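You operate a simulated robot arm through the tools that you are given. There is no shell and no other tool. Be economical: measure what you need, move in short steps, check, and stop when the job is done.

You run a simulated two-armed robot. Do the job below in one go: nothing can be reset, and whatever is moved stays where it is left.

Task
Pick up the 60 W lamp carton from the top of the tinting bench with one hand, pass it to the other hand and put it on the shelf under the wooden table. Set down upright: lamp carton.

It is judged by the outcome, as a careful person would: the job done as asked, and still so three seconds after it is handed in. It fails if anything else is knocked over, pushed out of place, dropped, spilled or broken.

Robot
Two 6-joint arms with two-finger parallel grippers on one trunk, on a base that drives. Base frame: it is fixed to the floor where the robot stands at the start and does not move with it; the origin is under the middle of the robot, x ahead of it, y to its left, z up; the surface under the hand at the start is at about z = 850. Units: mm, degrees, N and s.
The left shoulder is at the start at [-77, 177, 832], the right one opposite. With the tool pointing down near the work surface each hand reaches from about 100 to 720 mm from the robot's upright axis, wherever it stands, measured 20 degrees to its own side. Places, roughly: shelf under the wooden table [-2300, 400, 300]. Payload 1.57 kg a hand.
Tool frame (each hand has its own): the origin (TCP) lies between the finger pads and is the grasp point; the fingertips stand 30 mm ahead of it; z points along the fingers, y is the line along which they close. Largest opening 80 mm; finger width 17, thickness 12; the body of the gripper, 40 by 82 mm, starts 80 mm behind the TCP.
Orientation is that of the tool frame in the base frame, as a unit quaternion [w, x, y, z]. With the fingers straight down and closing along the base's y, the tool's x points along the base's -x, its y along +y and its z along -z.

Tools
- The arms move only by the tool arm_command. It takes "left_rows", "right_rows" or both (then of equal length, played together; a hand with none holds still); each is one flat list of numbers, 7 for each row, row after row: the shift along the tool's x, y, z in mm, then the turn, a rotation vector about the tool's x, y, z in degrees, then the opening, from 0 (shut) to 1 (fully open). In form: [dx, dy, dz, rx, ry, rz, gripper, dx, dy, dz, rx, ry, rz, gripper, ...]. A call has 1 to 10 rows; each row shifts and turns the commanded pose from where the row before left it, along the tool's axes as they then stand. A row lasts 0.2 s, in which the tool goes at most 50 mm and 8.6 degrees; a call with a longer step from one row to the next is refused whole, and so is a gripper value outside its range. A pose out of reach is approached as far as the arm can. The call stops where the force on the tool passes 40 N (or 10 N more than at its start, if that is more) or the arm is blocked; 0.2 s more then pass. Each finger travels about 72 mm/s and halts on what it meets, pressing with about 36 N; the grip force reading is that of the motor and also rises with nothing between the fingers. The clock runs only during rows and for 0.2 s after the last one: add rows that do not move to give the fingers time. It gives the time, the measured TCP pose, the force on the tool (base axes), the opening and the grip force at its end, in the units of the frame above (readings bear some noise), with the torque about the TCP (base axes, N m) and any sound that the robot's microphone picked up.
- Cameras (640 x 400 px; columns grow to the right, rows downward): "scene" is now at [29.4, -38.9, 1558.8]; the picture's right is [-0.45, -0.89, 0.00], its down [-0.65, 0.33, -0.69] and it looks along [0.61, -0.31, -0.73] (base axes); focal length 258 px, centre (320, 200). "left" rides on the left gripper at [72, 7, -122] in its tool frame; the picture's right is [-0.09, 1.00, 0.00], its down [-0.84, -0.08, -0.54] and it looks along [-0.54, -0.05, 0.84] (tool axes); focal length 238 px, centre (320, 200). "right" rides on the right gripper at [72, -7, -122] in its tool frame; the picture's right is [0.09, 1.00, 0.00], its down [-0.84, 0.08, -0.54] and it looks along [-0.54, 0.05, 0.84] (tool axes); focal length 238 px, centre (320, 200). There is no depth. A picture from a camera that has moved, and an enlarged one, comes with that camera's place and axes in the base frame and with its lens.
- camera(camera): a new picture of that camera. No time passes.
- move_column(by): slides the trunk up (or, below 0, down) by that many mm; the arms and the scene camera ride with it, the base frame stays. It gives what a move gives, with no picture.
- base_move(legs): drives the robot by 1 to 6 legs, each [ahead, left, turn to the left] in mm, mm and degrees, along the robot's own axes; the way and the turn of a leg run together, so that a leg with both is an arc; at most 1500 mm and 180 degrees a leg. The arms and the cameras ride along, it lands a little off, and it stops where it bumps. It gives what a move gives.
- aim_head(pan, tilt): turns the head with the scene camera to pan (to the left, within 143 degrees either way) and tilt (down, from -29 to 69), counted from straight ahead of the robot. It gives what a move gives.
- close_up(camera, box): a new picture of the part [left, top, right, bottom] of that camera's present view, enlarged. No time passes.
- job_done(): hands the job in; it is judged then, once.

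Work in short steps. Places have to be worked out from the pictures, the camera data and where the tool is seen: move nearer, look again, correct. Check each grasp and each placing, and mend what went wrong. You have 120 turns and 92 pictures in all, those below and enlarged ones among them. Open the grippers and draw the arms clear of the work before you hand the job in, unless the task says otherwise; then end with one line.

The tools are called after "Call:" by a JSON object that holds its "op" and its "data". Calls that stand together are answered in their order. arm_command: Moves the arms, as the interface text tells. Its arguments: {"type":"object","properties":{"left_rows":{"type":"array"},"right_rows":{"type":"array"}},"required":[]} The other tools are called the same way: move_column (by) slides the trunk up or down; base_move (legs) drives the base; aim_head (pan, tilt) turns the head that bears the scene camera; camera (camera) takes a picture; close_up (camera, box) takes an enlarged picture of a part of a camera's view; job_done () hands the job in.

At the start:

```text
t: 0.0
left_eef_pos: [412.2, -40.6, 1134.8]
left_orientation: [-0.001, 0.0, 1.0, 0.001]
left_ft_force: [0.2, -0.9, 0.2]
left_ft_torque: [0.01, 0.01, -0.01]
left_gripper_width: 79.8
left_finger_force: 0.0
right_eef_pos: [348.4, -453.0, 1165.9]
right_orientation: [0.0, 0.0, 1.0, 0.0]
right_ft_force: [1.0, -0.1, -0.4]
right_ft_torque: [-0.01, -0.01, 0.0]
right_gripper_width: 79.8
right_finger_force: 0.0
trunk travel left (down, up): [-275.0, 53.0]
robot x, y, heading: [-0.4, -2.7, 0.2]
head pan, tilt: [-27.0, 46.7]
```

scene: 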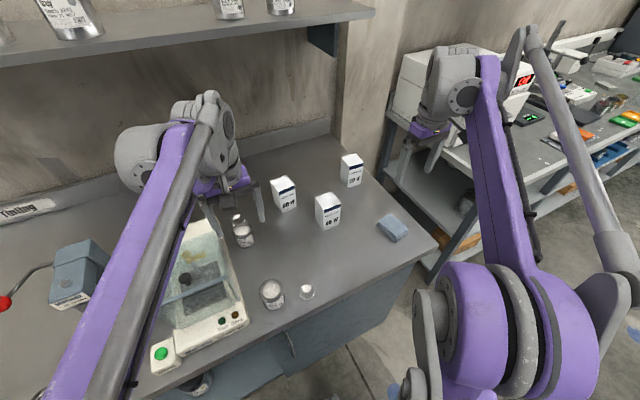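
right: 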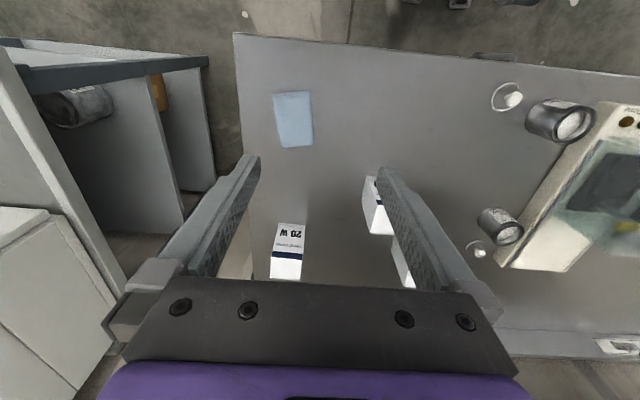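
left: 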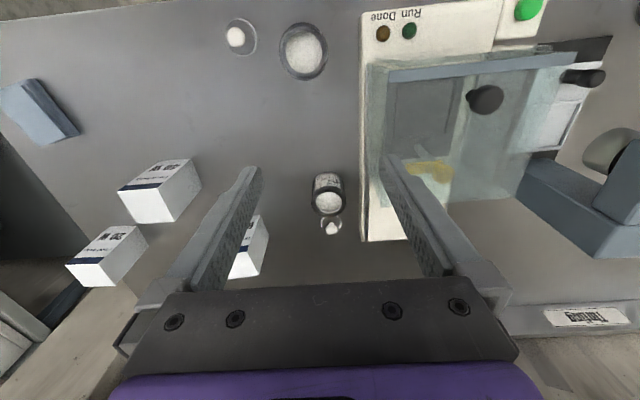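

The scene shows three lamp cartons; the one seen from the right hand reads 20 W. I'll enlarge the scene view to read all three labels.

Call:
{"op": "close_up", "data": {"camera": "scene", "box": [250, 140, 390, 240]}}

Call:
{"op": "close_up", "data": {"camera": "left", "box": [50, 140, 290, 300]}}

```text
4.00 times, centred on (320, 190) of scene
camera zoom: at [29.4, -38.9, 1558.8], right [-0.45, -0.89, 0.0], down [-0.65, 0.33, -0.69], along [0.61, -0.31, -0.73], focal length 1032 px, centre (320, 240)
```

zoom: 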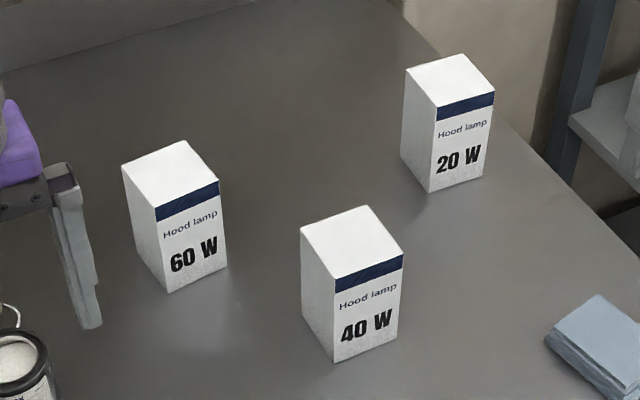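

```text
2.50 times, centred on (170, 220) of left
camera zoom: at [341.0, -34.6, 1257.7], right [0.09, 1.0, 0.0], down [0.84, -0.08, 0.54], along [0.54, -0.05, -0.84], focal length 596 px, centre (695, 150)
```

zoom: 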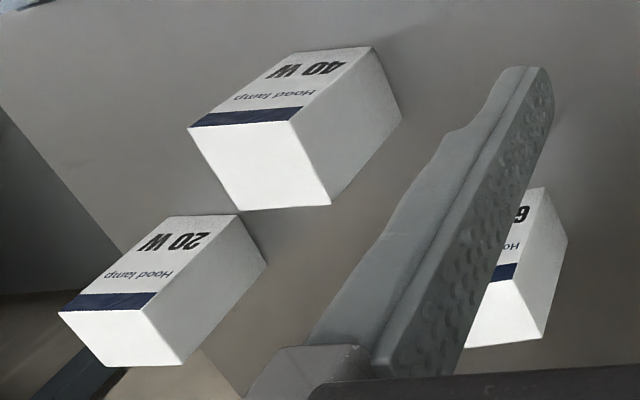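

The 60 W carton is the left rear one, about 60×60×108 mm with its centre near [656, -217] and yawed about 7°. I'll bring the right hand part way above it and move the left hand aside.

Call:
{"op": "arm_command", "data": {"right_rows": [-26.5, 29.5, 10.75, 0, 0, 0, 1, -26.5, 29.5, 10.75, 0, 0, 0, 1, -26.5, 29.5, 10.75, 0, 0, 0, 1, -26.5, 29.5, 10.75, 0, 0, 0, 1, -26.5, 29.5, 10.75, 0, 0, 0, 1, -26.5, 29.5, 10.75, 0, 0, 0, 1, -26.5, 29.5, 10.75, 0, 0, 0, 1, -26.5, 29.5, 10.75, 0, 0, 0, 1], "left_rows": [10, 15, 0, 0, 0, 0, 1, 10, 15, 0, 0, 0, 0, 1, 10, 15, 0, 0, 0, 0, 1, 10, 15, 0, 0, 0, 0, 1, 10, 15, 0, 0, 0, 0, 1, 10, 15, 0, 0, 0, 0, 1, 10, 15, 0, 0, 0, 0, 1, 10, 15, 0, 0, 0, 0, 1]}}

Call:
{"op": "camera", "data": {"camera": "right"}}

Call:
{"op": "camera", "data": {"camera": "scene"}}

```text
t: 1.8
left_eef_pos: [332.8, 79.7, 1135.4]
left_orientation: [-0.001, 0.0, 1.0, -0.001]
left_ft_force: [-0.2, -0.1, 0.3]
left_ft_torque: [0.0, -0.02, -0.02]
left_gripper_width: 80.1
left_finger_force: 0.0
right_eef_pos: [561.9, -218.5, 1077.7]
right_orientation: [0.0, 0.0, 1.0, 0.001]
right_ft_force: [1.2, -0.5, 0.4]
right_ft_torque: [-0.02, 0.02, -0.02]
right_gripper_width: 80.2
right_finger_force: 0.0
trunk travel left (down, up): [-275.0, 53.0]
robot x, y, heading: [-1.0, -1.8, 0.1]
head pan, tilt: [-27.0, 46.7]
```

```text
86 pictures are left
camera right: at [489.3, -226.1, 1197.9], right [-0.09, 1.0, 0.0], down [0.84, 0.08, 0.54], along [0.54, 0.05, -0.84], focal length 238 px, centre (320, 200)
```

right: 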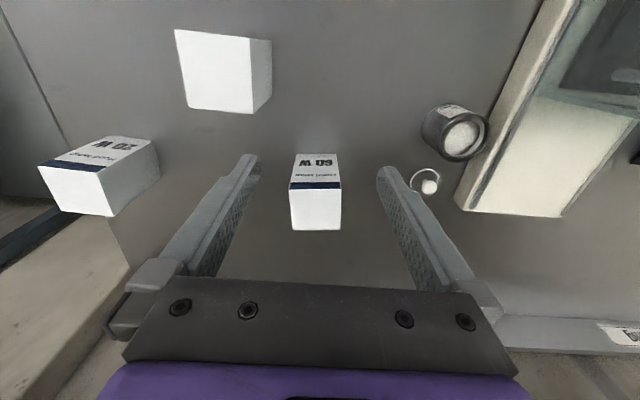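

```text
85 pictures are left
camera scene: at [30.0, -37.9, 1558.8], right [-0.45, -0.89, 0.0], down [-0.65, 0.33, -0.69], along [0.61, -0.31, -0.73], focal length 258 px, centre (320, 200)
```

scene: 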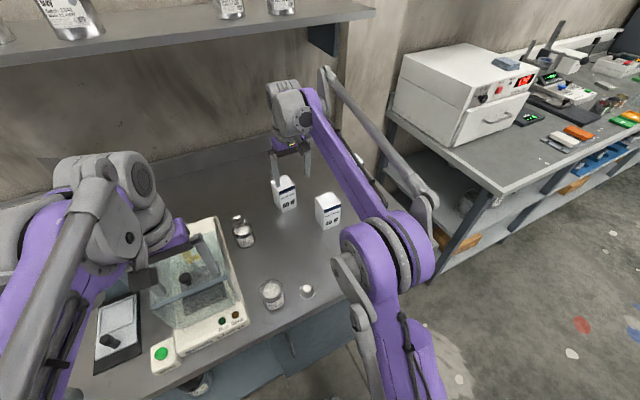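

From the right camera the carton's top centre works out at about [660, -216], yaw about 5.5°. I'll move directly over it and check before going down.

Call:
{"op": "arm_command", "data": {"right_rows": [-33, 1, 0, 0, 0, 0, 1, -33, 1, 0, 0, 0, 0, 1, -32, 1, 0, 0, 0, 0, 1, 0, 0, 0, 0, 0, -5.5, 1, 0, 0, 40, 0, 0, 0, 1, 0, 0, 0, 0, 0, 0, 1]}}

Call:
{"op": "camera", "data": {"camera": "right"}}

Call:
{"op": "close_up", "data": {"camera": "scene", "box": [230, 80, 370, 240]}}

```text
t: 3.2
left_eef_pos: [331.2, 79.0, 1137.2]
left_orientation: [-0.001, 0.0, 1.0, -0.001]
left_ft_force: [0.1, 0.2, 0.3]
left_ft_torque: [-0.03, -0.02, 0.02]
left_gripper_width: 80.1
left_finger_force: 0.0
right_eef_pos: [622.8, -214.9, 1032.8]
right_orientation: [-0.001, -0.048, 0.999, 0.0]
right_ft_force: [-1.1, 0.1, 0.0]
right_ft_torque: [0.01, 0.02, -0.02]
right_gripper_width: 79.9
right_finger_force: 0.1
right hand out of reach, approached as far as the arm can: row 2, 3
trunk travel left (down, up): [-275.0, 53.0]
robot x, y, heading: [0.9, 3.3, -0.1]
head pan, tilt: [-27.0, 46.7]
```

```text
84 pictures are left
camera right: at [551.5, -230.6, 1154.7], right [-0.19, 0.98, 0.0], down [0.83, 0.16, 0.54], along [0.53, 0.1, -0.84], focal length 238 px, centre (320, 200)
```

right: 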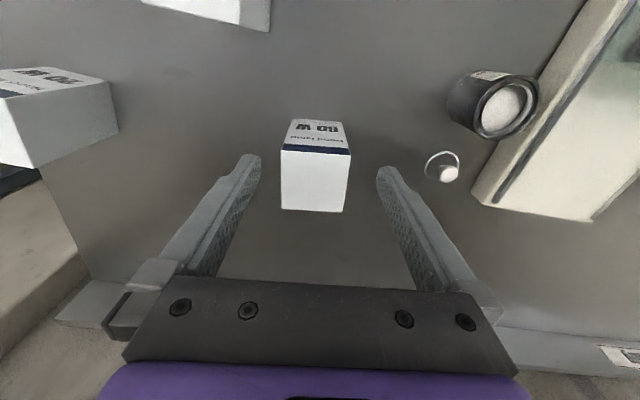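

```text
2.50 times, centred on (300, 160) of scene
camera zoom: at [28.3, -38.5, 1558.9], right [-0.45, -0.89, 0.0], down [-0.65, 0.33, -0.69], along [0.61, -0.31, -0.73], focal length 645 px, centre (370, 300)
```

zoom: 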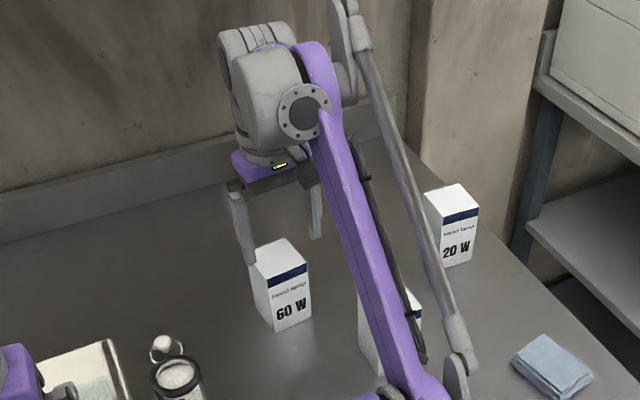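

The reach ended at x≈623 at this height. Raising the trunk should extend the reach once the hand is lowered again.

Call:
{"op": "move_column", "data": {"by": 50}}

Call:
{"op": "arm_command", "data": {"right_rows": [0, 0, 40, 0, 0, 0, 1, -20, 0, 6, 0, 0, 0, 1, -18, 0, 0, 0, 0, 0, 1, 0, 0, 0, 0, 0, 0, 1]}}

Call:
{"op": "camera", "data": {"camera": "right"}}

```text
t: 4.1
left_eef_pos: [332.2, 78.7, 1184.5]
left_orientation: [0.0, 0.0, 1.0, 0.0]
left_ft_force: [-1.4, 0.5, 0.0]
left_ft_torque: [-0.02, -0.01, -0.01]
left_gripper_width: 79.9
left_finger_force: 0.0
right_eef_pos: [625.4, -216.8, 1083.6]
right_orientation: [0.0, -0.049, 0.999, 0.0]
right_ft_force: [-0.8, 0.7, -0.2]
right_ft_torque: [-0.03, -0.03, 0.0]
right_gripper_width: 80.0
right_finger_force: 0.1
trunk travel left (down, up): [-325.0, 3.0]
robot x, y, heading: [0.9, -3.5, 0.0]
head pan, tilt: [-27.0, 46.7]
```

```text
t: 5.1
left_eef_pos: [332.1, 78.9, 1186.1]
left_orientation: [0.0, -0.001, 1.0, -0.001]
left_ft_force: [-1.2, -0.2, -0.4]
left_ft_torque: [-0.01, -0.02, 0.01]
left_gripper_width: 80.1
left_finger_force: 0.0
right_eef_pos: [679.1, -212.5, 1053.3]
right_orientation: [0.0, -0.047, 0.999, 0.0]
right_ft_force: [-0.2, 0.6, 0.1]
right_ft_torque: [0.0, -0.04, -0.02]
right_gripper_width: 80.0
right_finger_force: 0.0
right hand out of reach, approached as far as the arm can: row 1
trunk travel left (down, up): [-325.0, 3.0]
robot x, y, heading: [1.1, -3.2, 0.1]
head pan, tilt: [-27.0, 46.7]
```

```text
82 pictures are left
camera right: at [607.6, -227.3, 1173.6], right [-0.19, 0.98, 0.0], down [0.83, 0.16, 0.54], along [0.53, 0.1, -0.84], focal length 238 px, centre (320, 200)
```

right: 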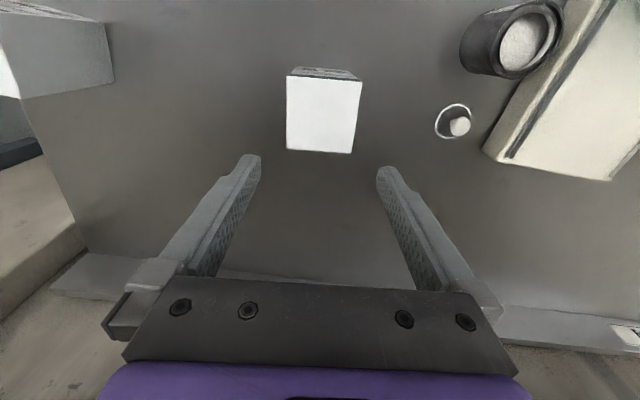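

The carton re-measures at [658, -216], so I need to come back 21 mm and then descend. I'll lower in small steps to z≈960 and check.

Call:
{"op": "arm_command", "data": {"right_rows": [21, -1, 0, 0, 0, 0, 1, 0, 0, 25, 0, 0, 0, 1, 0, 0, 25, 0, 0, 0, 1, 0, 0, 5, 0, 0, 0, 1, 0, 0, 0, 0, 0, 0, 1]}}

Call:
{"op": "camera", "data": {"camera": "right"}}

```text
t: 6.3
left_eef_pos: [332.2, 80.1, 1184.7]
left_orientation: [0.0, 0.0, 1.0, 0.001]
left_ft_force: [-0.4, -0.1, -1.2]
left_ft_torque: [0.01, 0.01, 0.01]
left_gripper_width: 79.9
left_finger_force: 0.1
right_eef_pos: [680.4, -217.6, 1014.0]
right_orientation: [0.0, -0.048, 0.999, 0.0]
right_ft_force: [-0.1, -0.1, -0.3]
right_ft_torque: [0.0, -0.01, 0.01]
right_gripper_width: 79.9
right_finger_force: 0.1
right hand out of reach, approached as far as the arm can: row 2, 3
trunk travel left (down, up): [-325.0, 3.0]
robot x, y, heading: [-0.1, 1.2, 0.1]
head pan, tilt: [-27.0, 46.7]
```

```text
81 pictures are left
camera right: at [608.3, -232.3, 1134.5], right [-0.19, 0.98, 0.0], down [0.83, 0.16, 0.54], along [0.53, 0.1, -0.84], focal length 238 px, centre (320, 200)
```

right: 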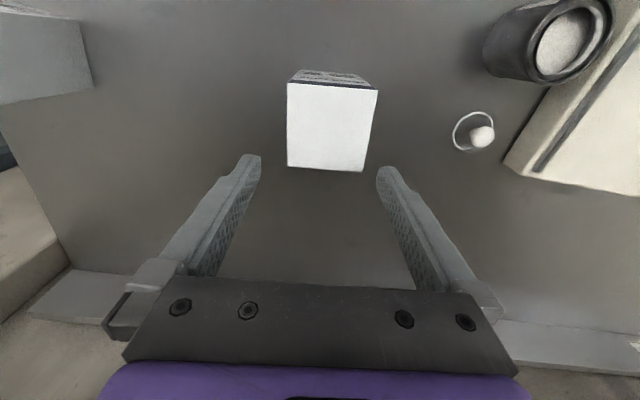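

The hand is still at x=680 (the command had run ahead of the reach limit). I'll back up 22 mm and look at where it settles.

Call:
{"op": "arm_command", "data": {"right_rows": [21, 1, 0, 0, 0, 0, 1, 0, 0, 0, 0, 0, 0, 1]}}

Call:
{"op": "camera", "data": {"camera": "right"}}

```text
t: 6.9
left_eef_pos: [333.0, 79.6, 1185.4]
left_orientation: [0.0, 0.001, 1.0, 0.0]
left_ft_force: [0.5, 0.4, 0.2]
left_ft_torque: [0.01, 0.0, 0.01]
left_gripper_width: 80.1
left_finger_force: 0.1
right_eef_pos: [672.4, -219.1, 1023.1]
right_orientation: [-0.001, -0.047, 0.999, 0.0]
right_ft_force: [0.2, 0.5, -0.9]
right_ft_torque: [0.03, 0.01, 0.01]
right_gripper_width: 79.9
right_finger_force: 0.1
right hand out of reach, approached as far as the arm can: row 1
trunk travel left (down, up): [-325.0, 3.0]
robot x, y, heading: [0.8, 2.1, 0.1]
head pan, tilt: [-27.0, 46.7]
```

```text
80 pictures are left
camera right: at [600.8, -234.3, 1144.5], right [-0.19, 0.98, 0.0], down [0.83, 0.16, 0.54], along [0.53, 0.1, -0.84], focal length 238 px, centre (320, 200)
```

right: 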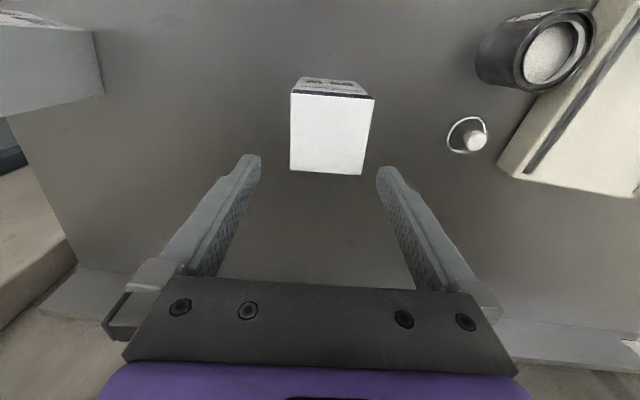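

The behaviour suggests some joint limit or blocking; I'll look at the arm configuration from the scene camera.

Call:
{"op": "camera", "data": {"camera": "scene"}}

```text
79 pictures are left
camera scene: at [27.3, -38.9, 1611.8], right [-0.45, -0.89, 0.0], down [-0.65, 0.33, -0.69], along [0.61, -0.31, -0.73], focal length 258 px, centre (320, 200)
```

scene: 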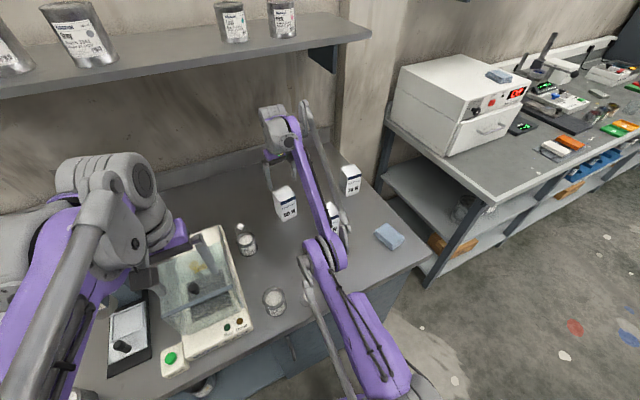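

The right arm is nearly straight, so this is the outer reach limit; the base must come nearer. I'll draw the hand back and up, then look down at the clearance between base and bench.

Call:
{"op": "arm_command", "data": {"right_rows": [20, 0, -30, 0, 0, 0, 1, 30, 0, -30, 0, 0, 0, 1, 30, 0, -20, 0, 0, 0, 1, 0, 0, 0, 0, 0, 0, 1]}}

Call:
{"op": "aim_head", "data": {"pan": 0, "tilt": 69}}

Call:
{"op": "camera", "data": {"camera": "scene"}}

```text
t: 7.9
left_eef_pos: [332.5, 79.8, 1184.9]
left_orientation: [0.0, 0.0, 1.0, 0.0]
left_ft_force: [-0.3, -0.2, -0.5]
left_ft_torque: [0.01, 0.01, 0.0]
left_gripper_width: 80.1
left_finger_force: 0.0
right_eef_pos: [594.4, -228.5, 1105.8]
right_orientation: [0.0, -0.048, 0.999, 0.0]
right_ft_force: [-0.3, -0.6, -0.4]
right_ft_torque: [-0.01, 0.01, -0.01]
right_gripper_width: 80.2
right_finger_force: 0.1
trunk travel left (down, up): [-325.0, 3.0]
robot x, y, heading: [1.5, -0.6, 0.0]
head pan, tilt: [-27.0, 46.7]
```

```text
t: 8.8
left_eef_pos: [331.7, 78.1, 1184.6]
left_orientation: [0.0, -0.001, 1.0, 0.001]
left_ft_force: [0.2, 0.5, -0.2]
left_ft_torque: [-0.05, -0.02, 0.01]
left_gripper_width: 79.9
left_finger_force: 0.0
right_eef_pos: [594.5, -227.2, 1104.7]
right_orientation: [0.0, -0.048, 0.999, 0.0]
right_ft_force: [0.0, -0.1, 0.3]
right_ft_torque: [-0.01, 0.01, 0.0]
right_gripper_width: 80.1
right_finger_force: 0.1
trunk travel left (down, up): [-325.0, 3.0]
robot x, y, heading: [-2.2, 0.5, 0.0]
head pan, tilt: [0.0, 68.8]
```

```text
78 pictures are left
camera scene: at [11.9, -2.6, 1585.3], right [0.0, -1.0, 0.0], down [-0.93, 0.0, -0.36], along [0.36, 0.0, -0.93], focal length 258 px, centre (320, 200)
```

scene: 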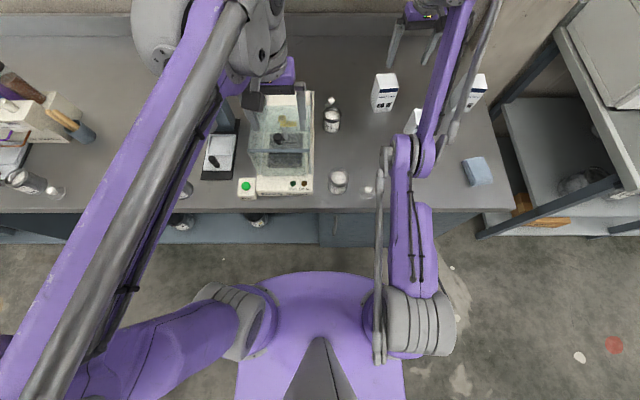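

There is at least 120 mm between the robot's front and the bench. I'll draw both hands back about 70 mm, then drive 80 mm ahead.

Call:
{"op": "arm_command", "data": {"right_rows": [35, 0, 0, 0, 0, 0, 1, 35, 0, 0, 0, 0, 0, 1], "left_rows": [35, 0, 0, 0, 0, 0, 1, 35, 0, 0, 0, 0, 0, 1]}}

Call:
{"op": "base_move", "data": {"legs": [[80, 0, 0]]}}

Call:
{"op": "camera", "data": {"camera": "right"}}

```text
t: 9.4
left_eef_pos: [259.8, 80.0, 1187.0]
left_orientation: [0.0, 0.0, 1.0, -0.001]
left_ft_force: [-0.5, 0.1, 0.4]
left_ft_torque: [0.01, -0.02, -0.02]
left_gripper_width: 80.2
left_finger_force: 0.0
right_eef_pos: [586.3, -238.0, 1100.0]
right_orientation: [-0.001, -0.048, 0.999, 0.001]
right_ft_force: [-0.6, -0.6, 0.9]
right_ft_torque: [-0.03, -0.01, -0.03]
right_gripper_width: 80.1
right_finger_force: 0.0
right hand out of reach, approached as far as the arm can: row 1, 2
trunk travel left (down, up): [-325.0, 3.0]
robot x, y, heading: [-2.2, 2.8, -0.1]
head pan, tilt: [0.0, 68.8]
```

```text
t: 10.5
left_eef_pos: [339.9, 80.0, 1186.7]
left_orientation: [-0.001, 0.001, 1.0, -0.001]
left_ft_force: [-0.1, -0.2, -0.3]
left_ft_torque: [0.01, -0.01, 0.0]
left_gripper_width: 80.1
left_finger_force: 0.1
right_eef_pos: [666.4, -236.3, 1099.4]
right_orientation: [-0.003, -0.048, 0.999, 0.0]
right_ft_force: [-0.5, -0.2, -0.4]
right_ft_torque: [-0.01, 0.0, -0.03]
right_gripper_width: 80.1
right_finger_force: 0.0
trunk travel left (down, up): [-325.0, 3.0]
robot x, y, heading: [80.9, -0.9, -0.3]
head pan, tilt: [0.0, 68.8]
```

```text
77 pictures are left
camera right: at [594.4, -251.9, 1220.4], right [-0.19, 0.98, 0.0], down [0.83, 0.16, 0.54], along [0.53, 0.1, -0.84], focal length 238 px, centre (320, 200)
```

right: 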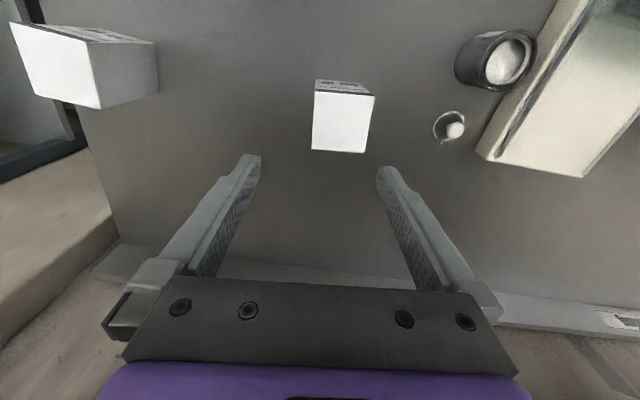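

The right arm did not follow the retreat fully, so something in its configuration limits it. I'll look at the arm from the scene camera before moving further.

Call:
{"op": "aim_head", "data": {"pan": -30, "tilt": 55}}

Call:
{"op": "camera", "data": {"camera": "scene"}}

Call:
{"op": "camera", "data": {"camera": "left"}}

```text
t: 11.4
left_eef_pos: [339.8, 79.7, 1188.0]
left_orientation: [0.0, 0.0, 1.0, 0.0]
left_ft_force: [0.1, -0.1, -0.3]
left_ft_torque: [-0.03, 0.01, -0.03]
left_gripper_width: 80.2
left_finger_force: 0.1
right_eef_pos: [667.8, -236.2, 1099.8]
right_orientation: [-0.001, -0.048, 0.999, 0.0]
right_ft_force: [0.0, -0.3, -0.2]
right_ft_torque: [0.0, 0.0, -0.02]
right_gripper_width: 79.9
right_finger_force: 0.1
trunk travel left (down, up): [-325.0, 3.0]
robot x, y, heading: [77.5, 0.5, -0.2]
head pan, tilt: [-30.0, 55.0]
```

```text
76 pictures are left
camera scene: at [97.6, -38.6, 1600.7], right [-0.5, -0.87, 0.0], down [-0.71, 0.41, -0.57], along [0.5, -0.29, -0.82], focal length 258 px, centre (320, 200)
```

scene: 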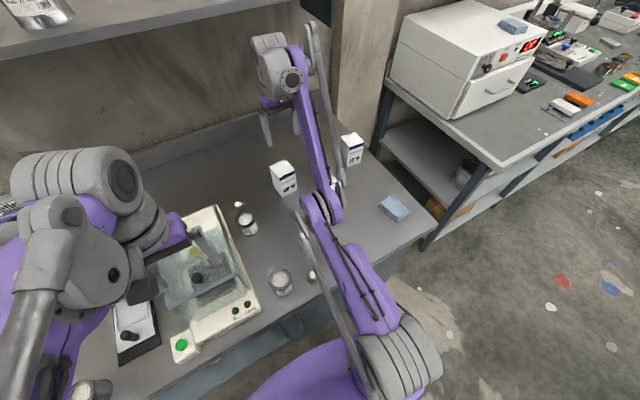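

```text
75 pictures are left
camera left: at [269.3, 86.6, 1309.3], right [0.09, 1.0, 0.0], down [0.84, -0.08, 0.54], along [0.54, -0.05, -0.84], focal length 238 px, centre (320, 200)
```

left: 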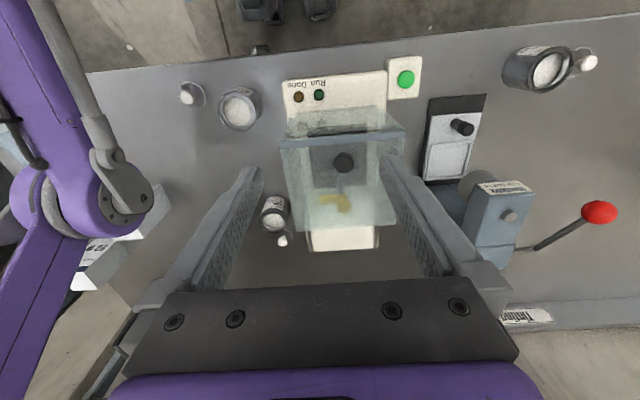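

The right elbow has flipped below the shoulder–wrist line (just past straight). I'll raise the hand a little, drive back for free space, then straighten the arm and re-bend it elbow-up.

Call:
{"op": "arm_command", "data": {"right_rows": [0, 0, -15, 0, 0, 0, 1, 0, 0, -15, 0, 0, 0, 1, 0, 0, 0, 0, 0, 0, 1]}}

Call:
{"op": "base_move", "data": {"legs": [[-200, 0, 0]]}}

Call:
{"op": "camera", "data": {"camera": "scene"}}

```text
t: 12.2
left_eef_pos: [340.8, 81.5, 1187.4]
left_orientation: [0.0, 0.0, 1.0, 0.0]
left_ft_force: [-0.4, -0.7, 0.0]
left_ft_torque: [0.02, -0.04, 0.02]
left_gripper_width: 79.9
left_finger_force: 0.1
right_eef_pos: [665.7, -237.8, 1130.8]
right_orientation: [-0.001, -0.047, 0.999, 0.001]
right_ft_force: [-0.1, -0.8, -0.1]
right_ft_torque: [-0.01, 0.0, 0.0]
right_gripper_width: 80.2
right_finger_force: 0.1
trunk travel left (down, up): [-325.0, 3.0]
robot x, y, heading: [79.3, 2.6, -0.0]
head pan, tilt: [-30.0, 55.0]
```

```text
t: 13.8
left_eef_pos: [138.7, 81.6, 1187.8]
left_orientation: [0.0, -0.002, 1.0, 0.0]
left_ft_force: [0.2, -0.7, -0.8]
left_ft_torque: [0.04, -0.01, 0.01]
left_gripper_width: 80.1
left_finger_force: 0.1
right_eef_pos: [465.6, -234.9, 1129.4]
right_orientation: [-0.001, -0.05, 0.999, 0.0]
right_ft_force: [-0.8, 0.0, -0.3]
right_ft_torque: [0.02, -0.02, 0.01]
right_gripper_width: 80.1
right_finger_force: 0.1
trunk travel left (down, up): [-325.0, 3.0]
robot x, y, heading: [-121.7, 0.1, 0.1]
head pan, tilt: [-30.0, 55.0]
```

```text
74 pictures are left
camera scene: at [-102.6, -39.0, 1600.9], right [-0.5, -0.87, 0.0], down [-0.71, 0.41, -0.57], along [0.5, -0.28, -0.82], focal length 258 px, centre (320, 200)
```

scene: 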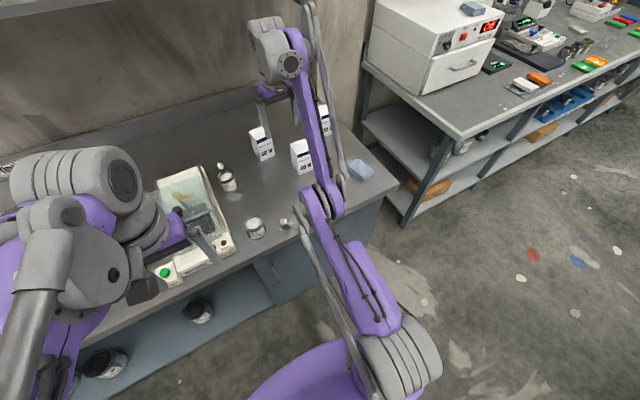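

With free space around, I'll lift the right hand further so the arm goes fully straight, then pull it back and see whether it follows.

Call:
{"op": "arm_command", "data": {"right_rows": [0, 0, -40, 0, 0, 0, 1, 0, 0, -40, 0, 0, 0, 1, 0, 0, -30, 0, 0, 0, 1, 0, 0, 0, 0, 0, 0, 1]}}

Call:
{"op": "arm_command", "data": {"right_rows": [40, 0, 0, 0, 0, 0, 1, 40, 0, 0, 0, 0, 0, 1, 40, 0, 0, 0, 0, 0, 1, 40, 0, 0, 0, 0, 0, 1, 40, 0, 0, 0, 0, 0, 1, 0, 0, 0, 0, 0, 0, 1]}}

Call:
{"op": "camera", "data": {"camera": "scene"}}

```text
t: 14.8
left_eef_pos: [139.2, 81.5, 1187.5]
left_orientation: [0.0, -0.003, 1.0, 0.0]
left_ft_force: [0.8, -0.4, 0.5]
left_ft_torque: [0.02, 0.04, -0.01]
left_gripper_width: 79.9
left_finger_force: 0.1
right_eef_pos: [468.4, -235.5, 1229.0]
right_orientation: [-0.001, -0.049, 0.999, 0.0]
right_ft_force: [-0.6, -0.3, 0.4]
right_ft_torque: [0.02, 0.0, -0.01]
right_gripper_width: 80.0
right_finger_force: 0.1
right hand out of reach, approached as far as the arm can: row 3
trunk travel left (down, up): [-325.0, 3.0]
robot x, y, heading: [-122.7, 0.4, 0.2]
head pan, tilt: [-30.0, 55.0]
```

```text
t: 16.2
left_eef_pos: [137.6, 81.0, 1186.9]
left_orientation: [0.0, -0.002, 1.0, 0.0]
left_ft_force: [0.7, 0.5, -0.3]
left_ft_torque: [-0.01, -0.01, 0.02]
left_gripper_width: 79.9
left_finger_force: 0.0
right_eef_pos: [384.7, -273.6, 1303.4]
right_orientation: [-0.002, -0.05, 0.999, 0.0]
right_ft_force: [0.7, -0.5, 0.2]
right_ft_torque: [0.0, 0.0, -0.01]
right_gripper_width: 80.2
right_finger_force: 0.1
right hand out of reach, approached as far as the arm can: row 1, 2, 3, 4, 5
trunk travel left (down, up): [-325.0, 3.0]
robot x, y, heading: [-121.4, -2.3, 0.1]
head pan, tilt: [-30.0, 55.0]
```

```text
73 pictures are left
camera scene: at [-102.7, -39.0, 1600.7], right [-0.5, -0.87, 0.0], down [-0.71, 0.41, -0.57], along [0.5, -0.28, -0.82], focal length 258 px, centre (320, 200)
```

scene: 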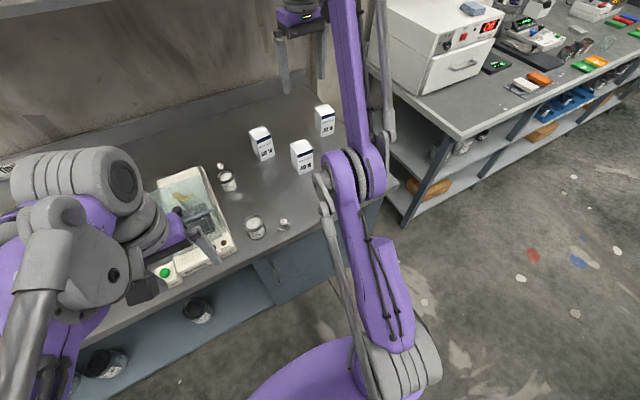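

The elbow is still resting on its past-straight limit. I'll stretch the target well outward, then swing it up and back in so the arm enters from above and bends elbow-up.

Call:
{"op": "arm_command", "data": {"right_rows": [-50, 0, 0, 0, 0, 0, 1, -50, 0, 0, 0, 0, 0, 1, -50, 0, 0, 0, 0, 0, 1, -50, 0, 0, 0, 0, 0, 1, -50, -10, 0, 0, 0, 0, 1, -50, -10, 0, 0, 0, 0, 1, 0, -20, -40, 0, 0, 0, 1, 0, -20, -40, 0, 0, 0, 1, 0, -20, -40, 0, 0, 0, 1, 0, 0, 0, 0, 0, 0, 1]}}

Call:
{"op": "camera", "data": {"camera": "scene"}}

```text
refused: row 5 steps farther than a row can; nothing moved
```

```text
72 pictures are left
camera scene: at [-102.7, -39.0, 1600.7], right [-0.5, -0.87, 0.0], down [-0.71, 0.41, -0.57], along [0.5, -0.28, -0.82], focal length 258 px, centre (320, 200)
```

scene: 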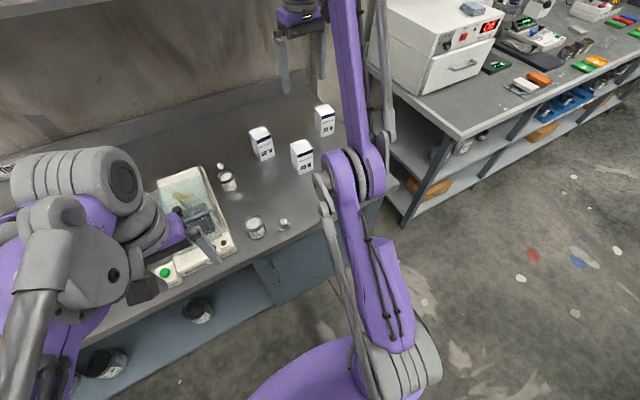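

That was refused for step size; same stretch with slightly smaller steps.

Call:
{"op": "arm_command", "data": {"right_rows": [-49, 0, 0, 0, 0, 0, 1, -49, 0, 0, 0, 0, 0, 1, -49, 0, 0, 0, 0, 0, 1, -49, 0, 0, 0, 0, 0, 1, -48, -10, 0, 0, 0, 0, 1, -48, -10, 0, 0, 0, 0, 1, 0, -20, -40, 0, 0, 0, 1, 0, -20, -40, 0, 0, 0, 1, 0, -20, -40, 0, 0, 0, 1, 0, 0, 0, 0, 0, 0, 1]}}

Call:
{"op": "arm_command", "data": {"right_rows": [40, 0, -25, 0, 0, 0, 1, 40, 0, -25, 0, 0, 0, 1, 45, 0, -15, 0, 0, 0, 1, 45, 0, -15, 0, 0, 0, 1, 45, 0, 0, 0, 0, 0, 1, 49, 0, 0, 0, 0, 0, 1, 49, 0, 0, 0, 0, 0, 1, 49, 0, 0, 0, 0, 0, 1, 0, 0, 0, 0, 0, 0, 1]}}

Call:
{"op": "camera", "data": {"camera": "scene"}}

```text
t: 18.4
left_eef_pos: [138.8, 83.2, 1187.1]
left_orientation: [0.0, -0.002, 1.0, 0.0]
left_ft_force: [0.5, 0.1, 0.2]
left_ft_torque: [0.02, -0.01, -0.01]
left_gripper_width: 80.1
left_finger_force: 0.1
right_eef_pos: [435.5, -286.7, 1258.0]
right_orientation: [-0.001, -0.05, 0.999, 0.0]
right_ft_force: [-0.4, 0.7, 0.5]
right_ft_torque: [0.0, 0.04, 0.04]
right_gripper_width: 79.7
right_finger_force: 0.1
right hand out of reach, approached as far as the arm can: row 1, 2, 3, 4, 5, 6, 7, 8, 9
trunk travel left (down, up): [-325.0, 3.0]
robot x, y, heading: [-123.6, -1.3, 0.2]
head pan, tilt: [-30.0, 55.0]
```

```text
t: 20.4
left_eef_pos: [140.8, 80.9, 1186.6]
left_orientation: [0.0, -0.002, 1.0, 0.0]
left_ft_force: [-0.2, -0.5, -0.2]
left_ft_torque: [0.01, 0.01, 0.04]
left_gripper_width: 80.2
left_finger_force: 0.1
right_eef_pos: [107.0, -332.7, 1376.2]
right_orientation: [-0.002, -0.05, 0.999, 0.001]
right_ft_force: [0.5, -0.3, -0.2]
right_ft_torque: [0.02, 0.02, 0.03]
right_gripper_width: 80.1
right_finger_force: 0.2
right hand out of reach, approached as far as the arm can: row 2, 3, 4
trunk travel left (down, up): [-325.0, 3.0]
robot x, y, heading: [-123.1, -2.3, 0.2]
head pan, tilt: [-30.0, 55.0]
```

```text
71 pictures are left
camera scene: at [-102.1, -39.5, 1600.7], right [-0.5, -0.87, 0.0], down [-0.71, 0.41, -0.57], along [0.5, -0.28, -0.82], focal length 258 px, centre (320, 200)
```

scene: 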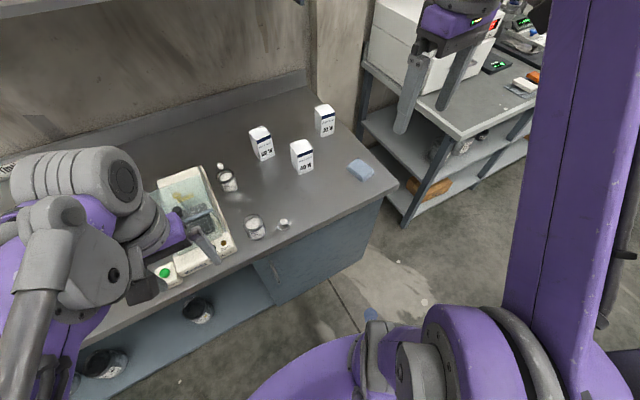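

The arm is re-bent elbow-up and tracks again. I'll lower the hand to a working height in front of the bench.

Call:
{"op": "arm_command", "data": {"right_rows": [-28.7, 7.7, 28.3, 0, 0, 0, 1, -28.7, 7.7, 28.3, 0, 0, 0, 1, -28.7, 7.7, 28.3, 0, 0, 0, 1, -28.7, 7.7, 28.3, 0, 0, 0, 1, -28.7, 7.7, 28.3, 0, 0, 0, 1, -28.7, 7.7, 28.3, 0, 0, 0, 1, -28.7, 7.7, 28.3, 0, 0, 0, 1, -28.7, 7.7, 28.3, 0, 0, 0, 1, 0, 0, 0, 0, 0, 0, 1]}}

Call:
{"op": "camera", "data": {"camera": "scene"}}

```text
t: 22.4
left_eef_pos: [138.3, 82.4, 1187.0]
left_orientation: [0.0, -0.002, 1.0, 0.0]
left_ft_force: [0.1, 0.1, -0.7]
left_ft_torque: [-0.04, -0.03, -0.02]
left_gripper_width: 80.1
left_finger_force: 0.0
right_eef_pos: [324.3, -244.0, 1146.6]
right_orientation: [-0.001, -0.049, 0.999, 0.0]
right_ft_force: [-0.3, -0.3, -0.1]
right_ft_torque: [0.02, -0.04, 0.0]
right_gripper_width: 79.7
right_finger_force: 0.1
trunk travel left (down, up): [-325.0, 3.0]
robot x, y, heading: [-121.1, 0.3, 0.0]
head pan, tilt: [-30.0, 55.0]
```

```text
70 pictures are left
camera scene: at [-104.1, -39.0, 1600.7], right [-0.5, -0.87, 0.0], down [-0.71, 0.41, -0.57], along [0.5, -0.28, -0.82], focal length 258 px, centre (320, 200)
```

scene: 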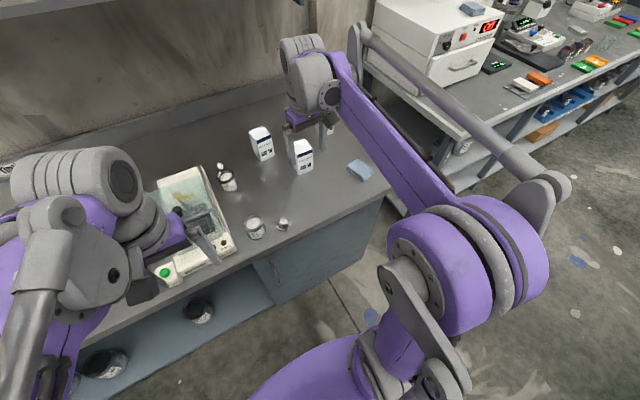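

Elbow-up configuration confirmed. Now drive 210 mm ahead, which puts the carton comfortably within reach.

Call:
{"op": "base_move", "data": {"legs": [[210, 0, 0]]}}

Call:
{"op": "arm_command", "data": {"right_rows": [-30, 2, 20, 0, 0, 0, 1, -31, 8, 20, 0, 0, 0, 1, -31, 8, 20, 0, 0, 0, 1, -31, 8, 20, 0, 0, 0, 1, 0, 0, 0, 0, 0, 0, 1]}}

Call:
{"op": "camera", "data": {"camera": "right"}}

```text
t: 24.3
left_eef_pos: [350.6, 81.1, 1188.1]
left_orientation: [0.002, -0.001, 1.0, 0.0]
left_ft_force: [-0.3, 0.8, -0.4]
left_ft_torque: [-0.01, -0.02, -0.02]
left_gripper_width: 79.9
left_finger_force: 0.1
right_eef_pos: [537.3, -244.6, 1146.4]
right_orientation: [-0.001, -0.049, 0.999, 0.001]
right_ft_force: [-0.3, -0.1, 0.6]
right_ft_torque: [-0.03, 0.01, -0.03]
right_gripper_width: 80.0
right_finger_force: 0.0
trunk travel left (down, up): [-325.0, 3.0]
robot x, y, heading: [91.5, -2.5, 0.4]
head pan, tilt: [-30.0, 55.0]
stopped in leg 1: the robot was blocked; the commanded pose is now the measured one
```

```text
t: 25.5
left_eef_pos: [349.9, 80.8, 1188.3]
left_orientation: [0.001, 0.0, 1.0, 0.0]
left_ft_force: [0.2, -0.3, 0.1]
left_ft_torque: [0.02, -0.02, 0.0]
left_gripper_width: 80.1
left_finger_force: 0.1
right_eef_pos: [652.9, -206.6, 1066.5]
right_orientation: [-0.001, -0.049, 0.999, 0.0]
right_ft_force: [0.5, -0.6, -0.1]
right_ft_torque: [0.0, 0.03, -0.02]
right_gripper_width: 80.2
right_finger_force: 0.1
trunk travel left (down, up): [-325.0, 3.0]
robot x, y, heading: [88.6, 1.2, -0.1]
head pan, tilt: [-30.0, 55.0]
```

```text
69 pictures are left
camera right: at [582.3, -222.0, 1187.4], right [-0.19, 0.98, 0.0], down [0.83, 0.16, 0.54], along [0.53, 0.1, -0.84], focal length 238 px, centre (320, 200)
```

right: 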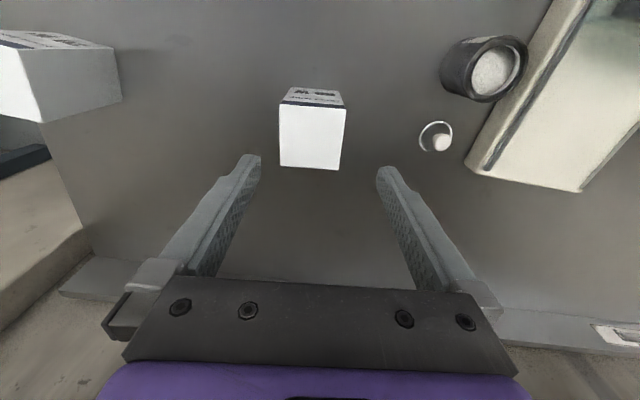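

The base just touched at the end; nothing appears displaced. The carton is at [658.6, -215], so I correct 5/9 mm and descend in steps with the fingers straddling it.

Call:
{"op": "arm_command", "data": {"right_rows": [-5, -9, 0, 0, 0, 0, 1, 0, 0, 25, 0, 0, 0, 1, 0, 0, 25, 0, 0, 0, 1, 0, 0, 10, 0, 0, 0, 1, 0, 0, 0, 0, 0, 0, 1]}}

Call:
{"op": "camera", "data": {"camera": "right"}}

Call:
{"op": "close_up", "data": {"camera": "scene", "box": [200, 50, 360, 250]}}

```text
t: 26.7
left_eef_pos: [351.0, 82.0, 1187.4]
left_orientation: [-0.001, -0.001, 1.0, 0.0]
left_ft_force: [-0.8, 0.1, -0.4]
left_ft_torque: [0.0, -0.01, -0.02]
left_gripper_width: 80.0
left_finger_force: 0.0
right_eef_pos: [661.7, -217.3, 1006.0]
right_orientation: [-0.001, -0.049, 0.999, 0.0]
right_ft_force: [-0.3, -0.2, -0.1]
right_ft_torque: [0.02, 0.01, 0.05]
right_gripper_width: 79.9
right_finger_force: 0.0
trunk travel left (down, up): [-325.0, 3.0]
robot x, y, heading: [90.8, 0.6, 0.2]
head pan, tilt: [-30.0, 55.0]
```

```text
68 pictures are left
camera right: at [588.9, -231.0, 1126.6], right [-0.19, 0.98, 0.0], down [0.83, 0.16, 0.54], along [0.53, 0.1, -0.84], focal length 238 px, centre (320, 200)
```

right: 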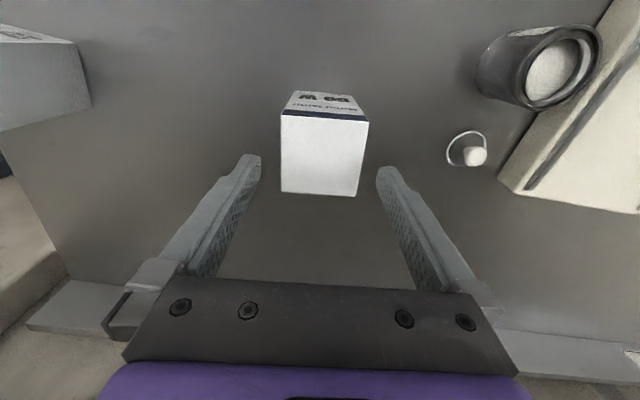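

```text
2.00 times, centred on (280, 150) of scene
camera zoom: at [108.8, -38.3, 1600.7], right [-0.5, -0.87, 0.0], down [-0.71, 0.41, -0.57], along [0.5, -0.29, -0.82], focal length 516 px, centre (400, 300)
```

zoom: 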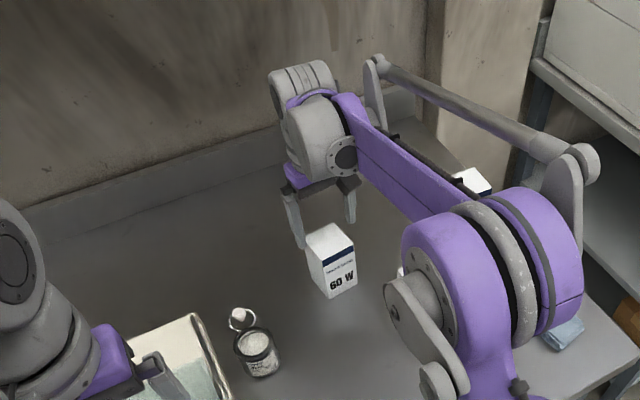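

Aligned within a few mm (centre [658, -215.5]). Correct slightly and descend to z≈938, then close.

Call:
{"op": "arm_command", "data": {"right_rows": [3, 2, 0, 0, 0, 0, 1, 0, 0, 20, 0, 0, 0, 1, 0, 0, 20, 0, 0, 0, 1, 0, 0, 14, 0, 0, 0, 1, 0, 0, 14, 0, 0, 0, 1, 0, 0, 0, 0, 0, 0, 1]}}

Call:
{"op": "camera", "data": {"camera": "right"}}

```text
t: 28.1
left_eef_pos: [351.2, 81.4, 1186.6]
left_orientation: [0.0, 0.0, 1.0, 0.0]
left_ft_force: [-0.4, -0.5, 0.1]
left_ft_torque: [-0.03, 0.0, -0.03]
left_gripper_width: 80.0
left_finger_force: 0.2
right_eef_pos: [658.0, -213.5, 937.8]
right_orientation: [-0.001, -0.049, 0.999, 0.0]
right_ft_force: [-0.8, 1.3, -0.6]
right_ft_torque: [-0.01, -0.01, 0.02]
right_gripper_width: 80.0
right_finger_force: 0.0
trunk travel left (down, up): [-325.0, 3.0]
robot x, y, heading: [91.7, 2.8, 0.0]
head pan, tilt: [-30.0, 55.0]
```

```text
66 pictures are left
camera right: at [586.2, -228.9, 1059.4], right [-0.19, 0.98, 0.0], down [0.83, 0.16, 0.54], along [0.53, 0.1, -0.84], focal length 238 px, centre (320, 200)
```

right: 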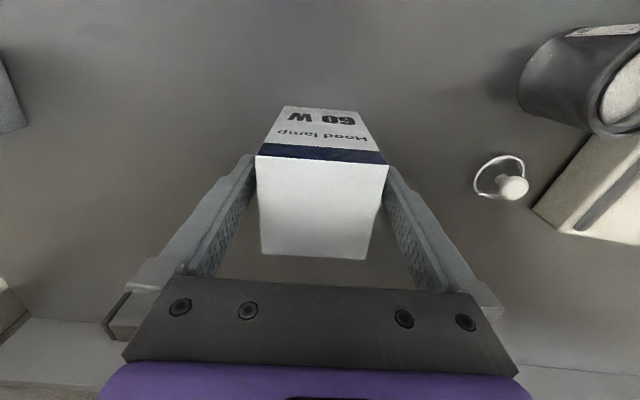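

The fingers straddle the carton. Close the grip.

Call:
{"op": "arm_command", "data": {"right_rows": [0, 0, 0, 0, 0, 0, 0.5, 0, 0, 0, 0, 0, 0, 0.5, 0, 0, 0, 0, 0, 0, 0.5, 0, 0, 0, 0, 0, 0, 0.5]}}

```text
t: 29.1
left_eef_pos: [353.1, 82.1, 1188.0]
left_orientation: [0.0, 0.0, 1.0, 0.0]
left_ft_force: [-0.7, 0.8, -0.8]
left_ft_torque: [-0.01, 0.03, -0.04]
left_gripper_width: 80.2
left_finger_force: 0.1
right_eef_pos: [658.0, -213.5, 937.8]
right_orientation: [-0.001, -0.049, 0.999, 0.0]
right_ft_force: [0.4, 0.7, 0.3]
right_ft_torque: [0.01, -0.01, 0.0]
right_gripper_width: 61.6
right_finger_force: 35.9
trunk travel left (down, up): [-325.0, 3.0]
robot x, y, heading: [90.1, 1.0, 0.0]
head pan, tilt: [-30.0, 55.0]
```

Gripped at 61.6 mm with full force. Lift straight up, then pull back over the bench.

Call:
{"op": "arm_command", "data": {"right_rows": [0, 0, -25, 0, 0, 0, 0.5, 0, 0, -40, 0, 0, 0, 0.5, 0, 0, -40, 0, 0, 0, 0.5, 30, 0, -30, 0, 0, 0, 0.5, 35, 0, -30, 0, 0, 0, 0.5, 35, 0, 0, 0, 0, 0, 0.5, 35, 0, 0, 0, 0, 0, 0.5, 0, 0, 0, 0, 0, 0, 0.5]}}

Call:
{"op": "camera", "data": {"camera": "right"}}

Call:
{"op": "camera", "data": {"camera": "scene"}}

```text
t: 30.9
left_eef_pos: [352.5, 80.8, 1188.2]
left_orientation: [0.0, -0.002, 1.0, 0.0]
left_ft_force: [0.0, -0.8, 0.6]
left_ft_torque: [0.01, 0.0, 0.02]
left_gripper_width: 79.8
left_finger_force: 0.0
right_eef_pos: [524.4, -226.3, 1105.1]
right_orientation: [-0.002, -0.049, 0.999, 0.0]
right_ft_force: [-0.5, 0.2, 0.5]
right_ft_torque: [0.02, 0.0, -0.02]
right_gripper_width: 40.1
right_finger_force: 0.0
trunk travel left (down, up): [-325.0, 3.0]
robot x, y, heading: [89.2, 2.6, 0.1]
head pan, tilt: [-30.0, 55.0]
```

```text
65 pictures are left
camera right: at [452.7, -241.1, 1225.0], right [-0.19, 0.98, 0.0], down [0.83, 0.16, 0.54], along [0.53, 0.1, -0.84], focal length 238 px, centre (320, 200)
```

right: 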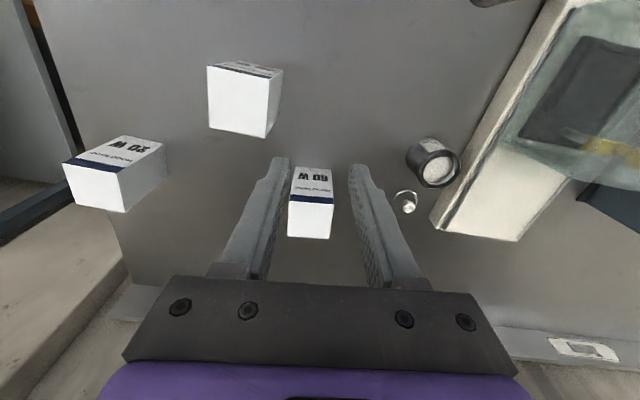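

```text
64 pictures are left
camera scene: at [110.0, -38.4, 1600.7], right [-0.5, -0.87, 0.0], down [-0.71, 0.41, -0.57], along [0.5, -0.29, -0.82], focal length 258 px, centre (320, 200)
```

scene: 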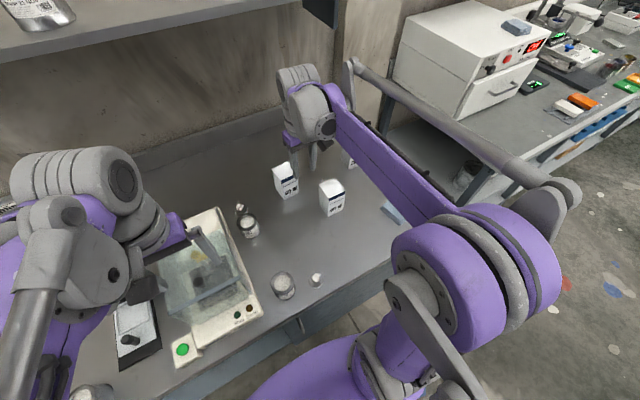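

The grip slipped during the lift: the gripper read 40 mm and the carton is still standing upright in place near [661, -215]. I'll return, grip deeper with a full-closing command, and lift slowly.

Call:
{"op": "arm_command", "data": {"right_rows": [-35, 0, 0, 0, 0, 0, 1, -35, 0, 0, 0, 0, 0, 1, -35, 0, 0, 0, 0, 0, 1, -30, -2, 30, 0, 0, 0, 1, 0, 0, 35, 0, 0, 0, 1, 0, 0, 30, 0, 0, 0, 1, 0, 0, 0, 0, 0, 0, 1]}}

Call:
{"op": "camera", "data": {"camera": "right"}}

```text
t: 32.5
left_eef_pos: [351.0, 81.3, 1187.4]
left_orientation: [0.002, 0.0, 1.0, 0.0]
left_ft_force: [0.0, -0.6, -0.3]
left_ft_torque: [0.03, 0.01, 0.02]
left_gripper_width: 80.2
left_finger_force: 0.1
right_eef_pos: [657.7, -215.3, 1008.9]
right_orientation: [-0.001, -0.049, 0.999, -0.001]
right_ft_force: [-0.8, 0.2, 1.0]
right_ft_torque: [0.04, 0.03, 0.0]
right_gripper_width: 79.7
right_finger_force: 0.0
trunk travel left (down, up): [-325.0, 3.0]
robot x, y, heading: [88.6, -1.0, 0.2]
head pan, tilt: [-30.0, 55.0]
```

```text
63 pictures are left
camera right: at [586.7, -230.3, 1129.6], right [-0.19, 0.98, 0.0], down [0.83, 0.16, 0.54], along [0.53, 0.1, -0.84], focal length 238 px, centre (320, 200)
```

right: 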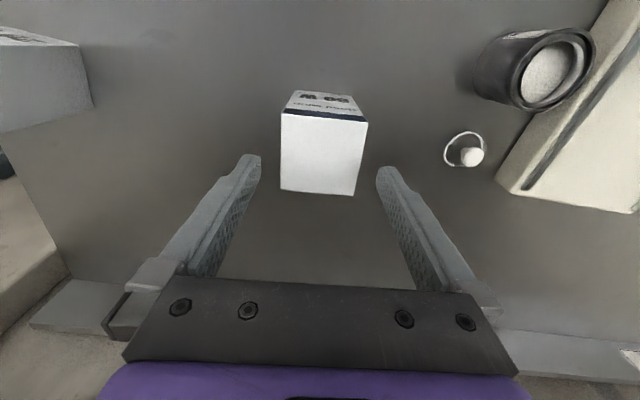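

The carton stands just as before and the hand is aligned. Descend to z≈912 and close fully.

Call:
{"op": "arm_command", "data": {"right_rows": [0, 0, 20, 0, 0, 0, 1, 0, 0, 20, 0, 0, 0, 1, 0, 0, 20, 0, 0, 0, 1, 0, 0, 20, 0, 0, 0, 1, 0, 0, 17, 0, 0, 0, 1, 0, 0, 0, 0, 0, 0, 1, 0, 0, 0, 0, 0, 0, 0, 0, 0, 0, 0, 0, 0, 0, 0, 0, 0, 0, 0, 0, 0, 0, 0, 0, 0, 0, 0, 0]}}

Call:
{"op": "arm_command", "data": {"right_rows": [0, 0, -3, 0, 0, 0, 0, 0, 0, -3, 0, 0, 0, 0, 0, 0, -4, 0, 0, 0, 0, 0, 0, -5, 0, 0, 0, 0, 0, 0, 0, 0, 0, 0, 0]}}

Call:
{"op": "camera", "data": {"camera": "right"}}

```text
t: 34.7
left_eef_pos: [351.6, 81.9, 1189.1]
left_orientation: [0.0, 0.0, 1.0, 0.0]
left_ft_force: [-0.3, -0.2, -0.5]
left_ft_torque: [0.0, 0.0, 0.0]
left_gripper_width: 79.8
left_finger_force: 0.1
right_eef_pos: [659.2, -215.7, 910.5]
right_orientation: [-0.001, -0.049, 0.999, 0.0]
right_ft_force: [0.1, -0.3, 0.0]
right_ft_torque: [0.02, -0.03, 0.01]
right_gripper_width: 61.3
right_finger_force: 35.8
trunk travel left (down, up): [-325.0, 3.0]
robot x, y, heading: [94.8, 2.7, -0.1]
head pan, tilt: [-30.0, 55.0]
```

```text
t: 35.9
left_eef_pos: [351.1, 81.7, 1187.0]
left_orientation: [0.0, -0.002, 1.0, 0.001]
left_ft_force: [-0.2, 0.6, 0.5]
left_ft_torque: [0.03, 0.02, 0.02]
left_gripper_width: 79.6
left_finger_force: 0.0
right_eef_pos: [659.1, -216.1, 925.2]
right_orientation: [-0.001, -0.049, 0.999, 0.0]
right_ft_force: [-0.1, -0.3, -1.2]
right_ft_torque: [-0.02, 0.02, -0.01]
right_gripper_width: 61.8
right_finger_force: 35.4
trunk travel left (down, up): [-325.0, 3.0]
robot x, y, heading: [90.1, -2.2, -0.0]
head pan, tilt: [-30.0, 55.0]
```

```text
62 pictures are left
camera right: at [586.7, -231.0, 1046.8], right [-0.19, 0.98, 0.0], down [0.83, 0.16, 0.54], along [0.53, 0.1, -0.84], focal length 238 px, centre (320, 200)
```

right: 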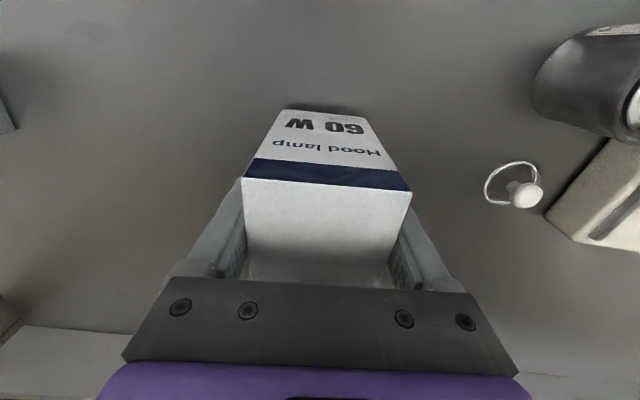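

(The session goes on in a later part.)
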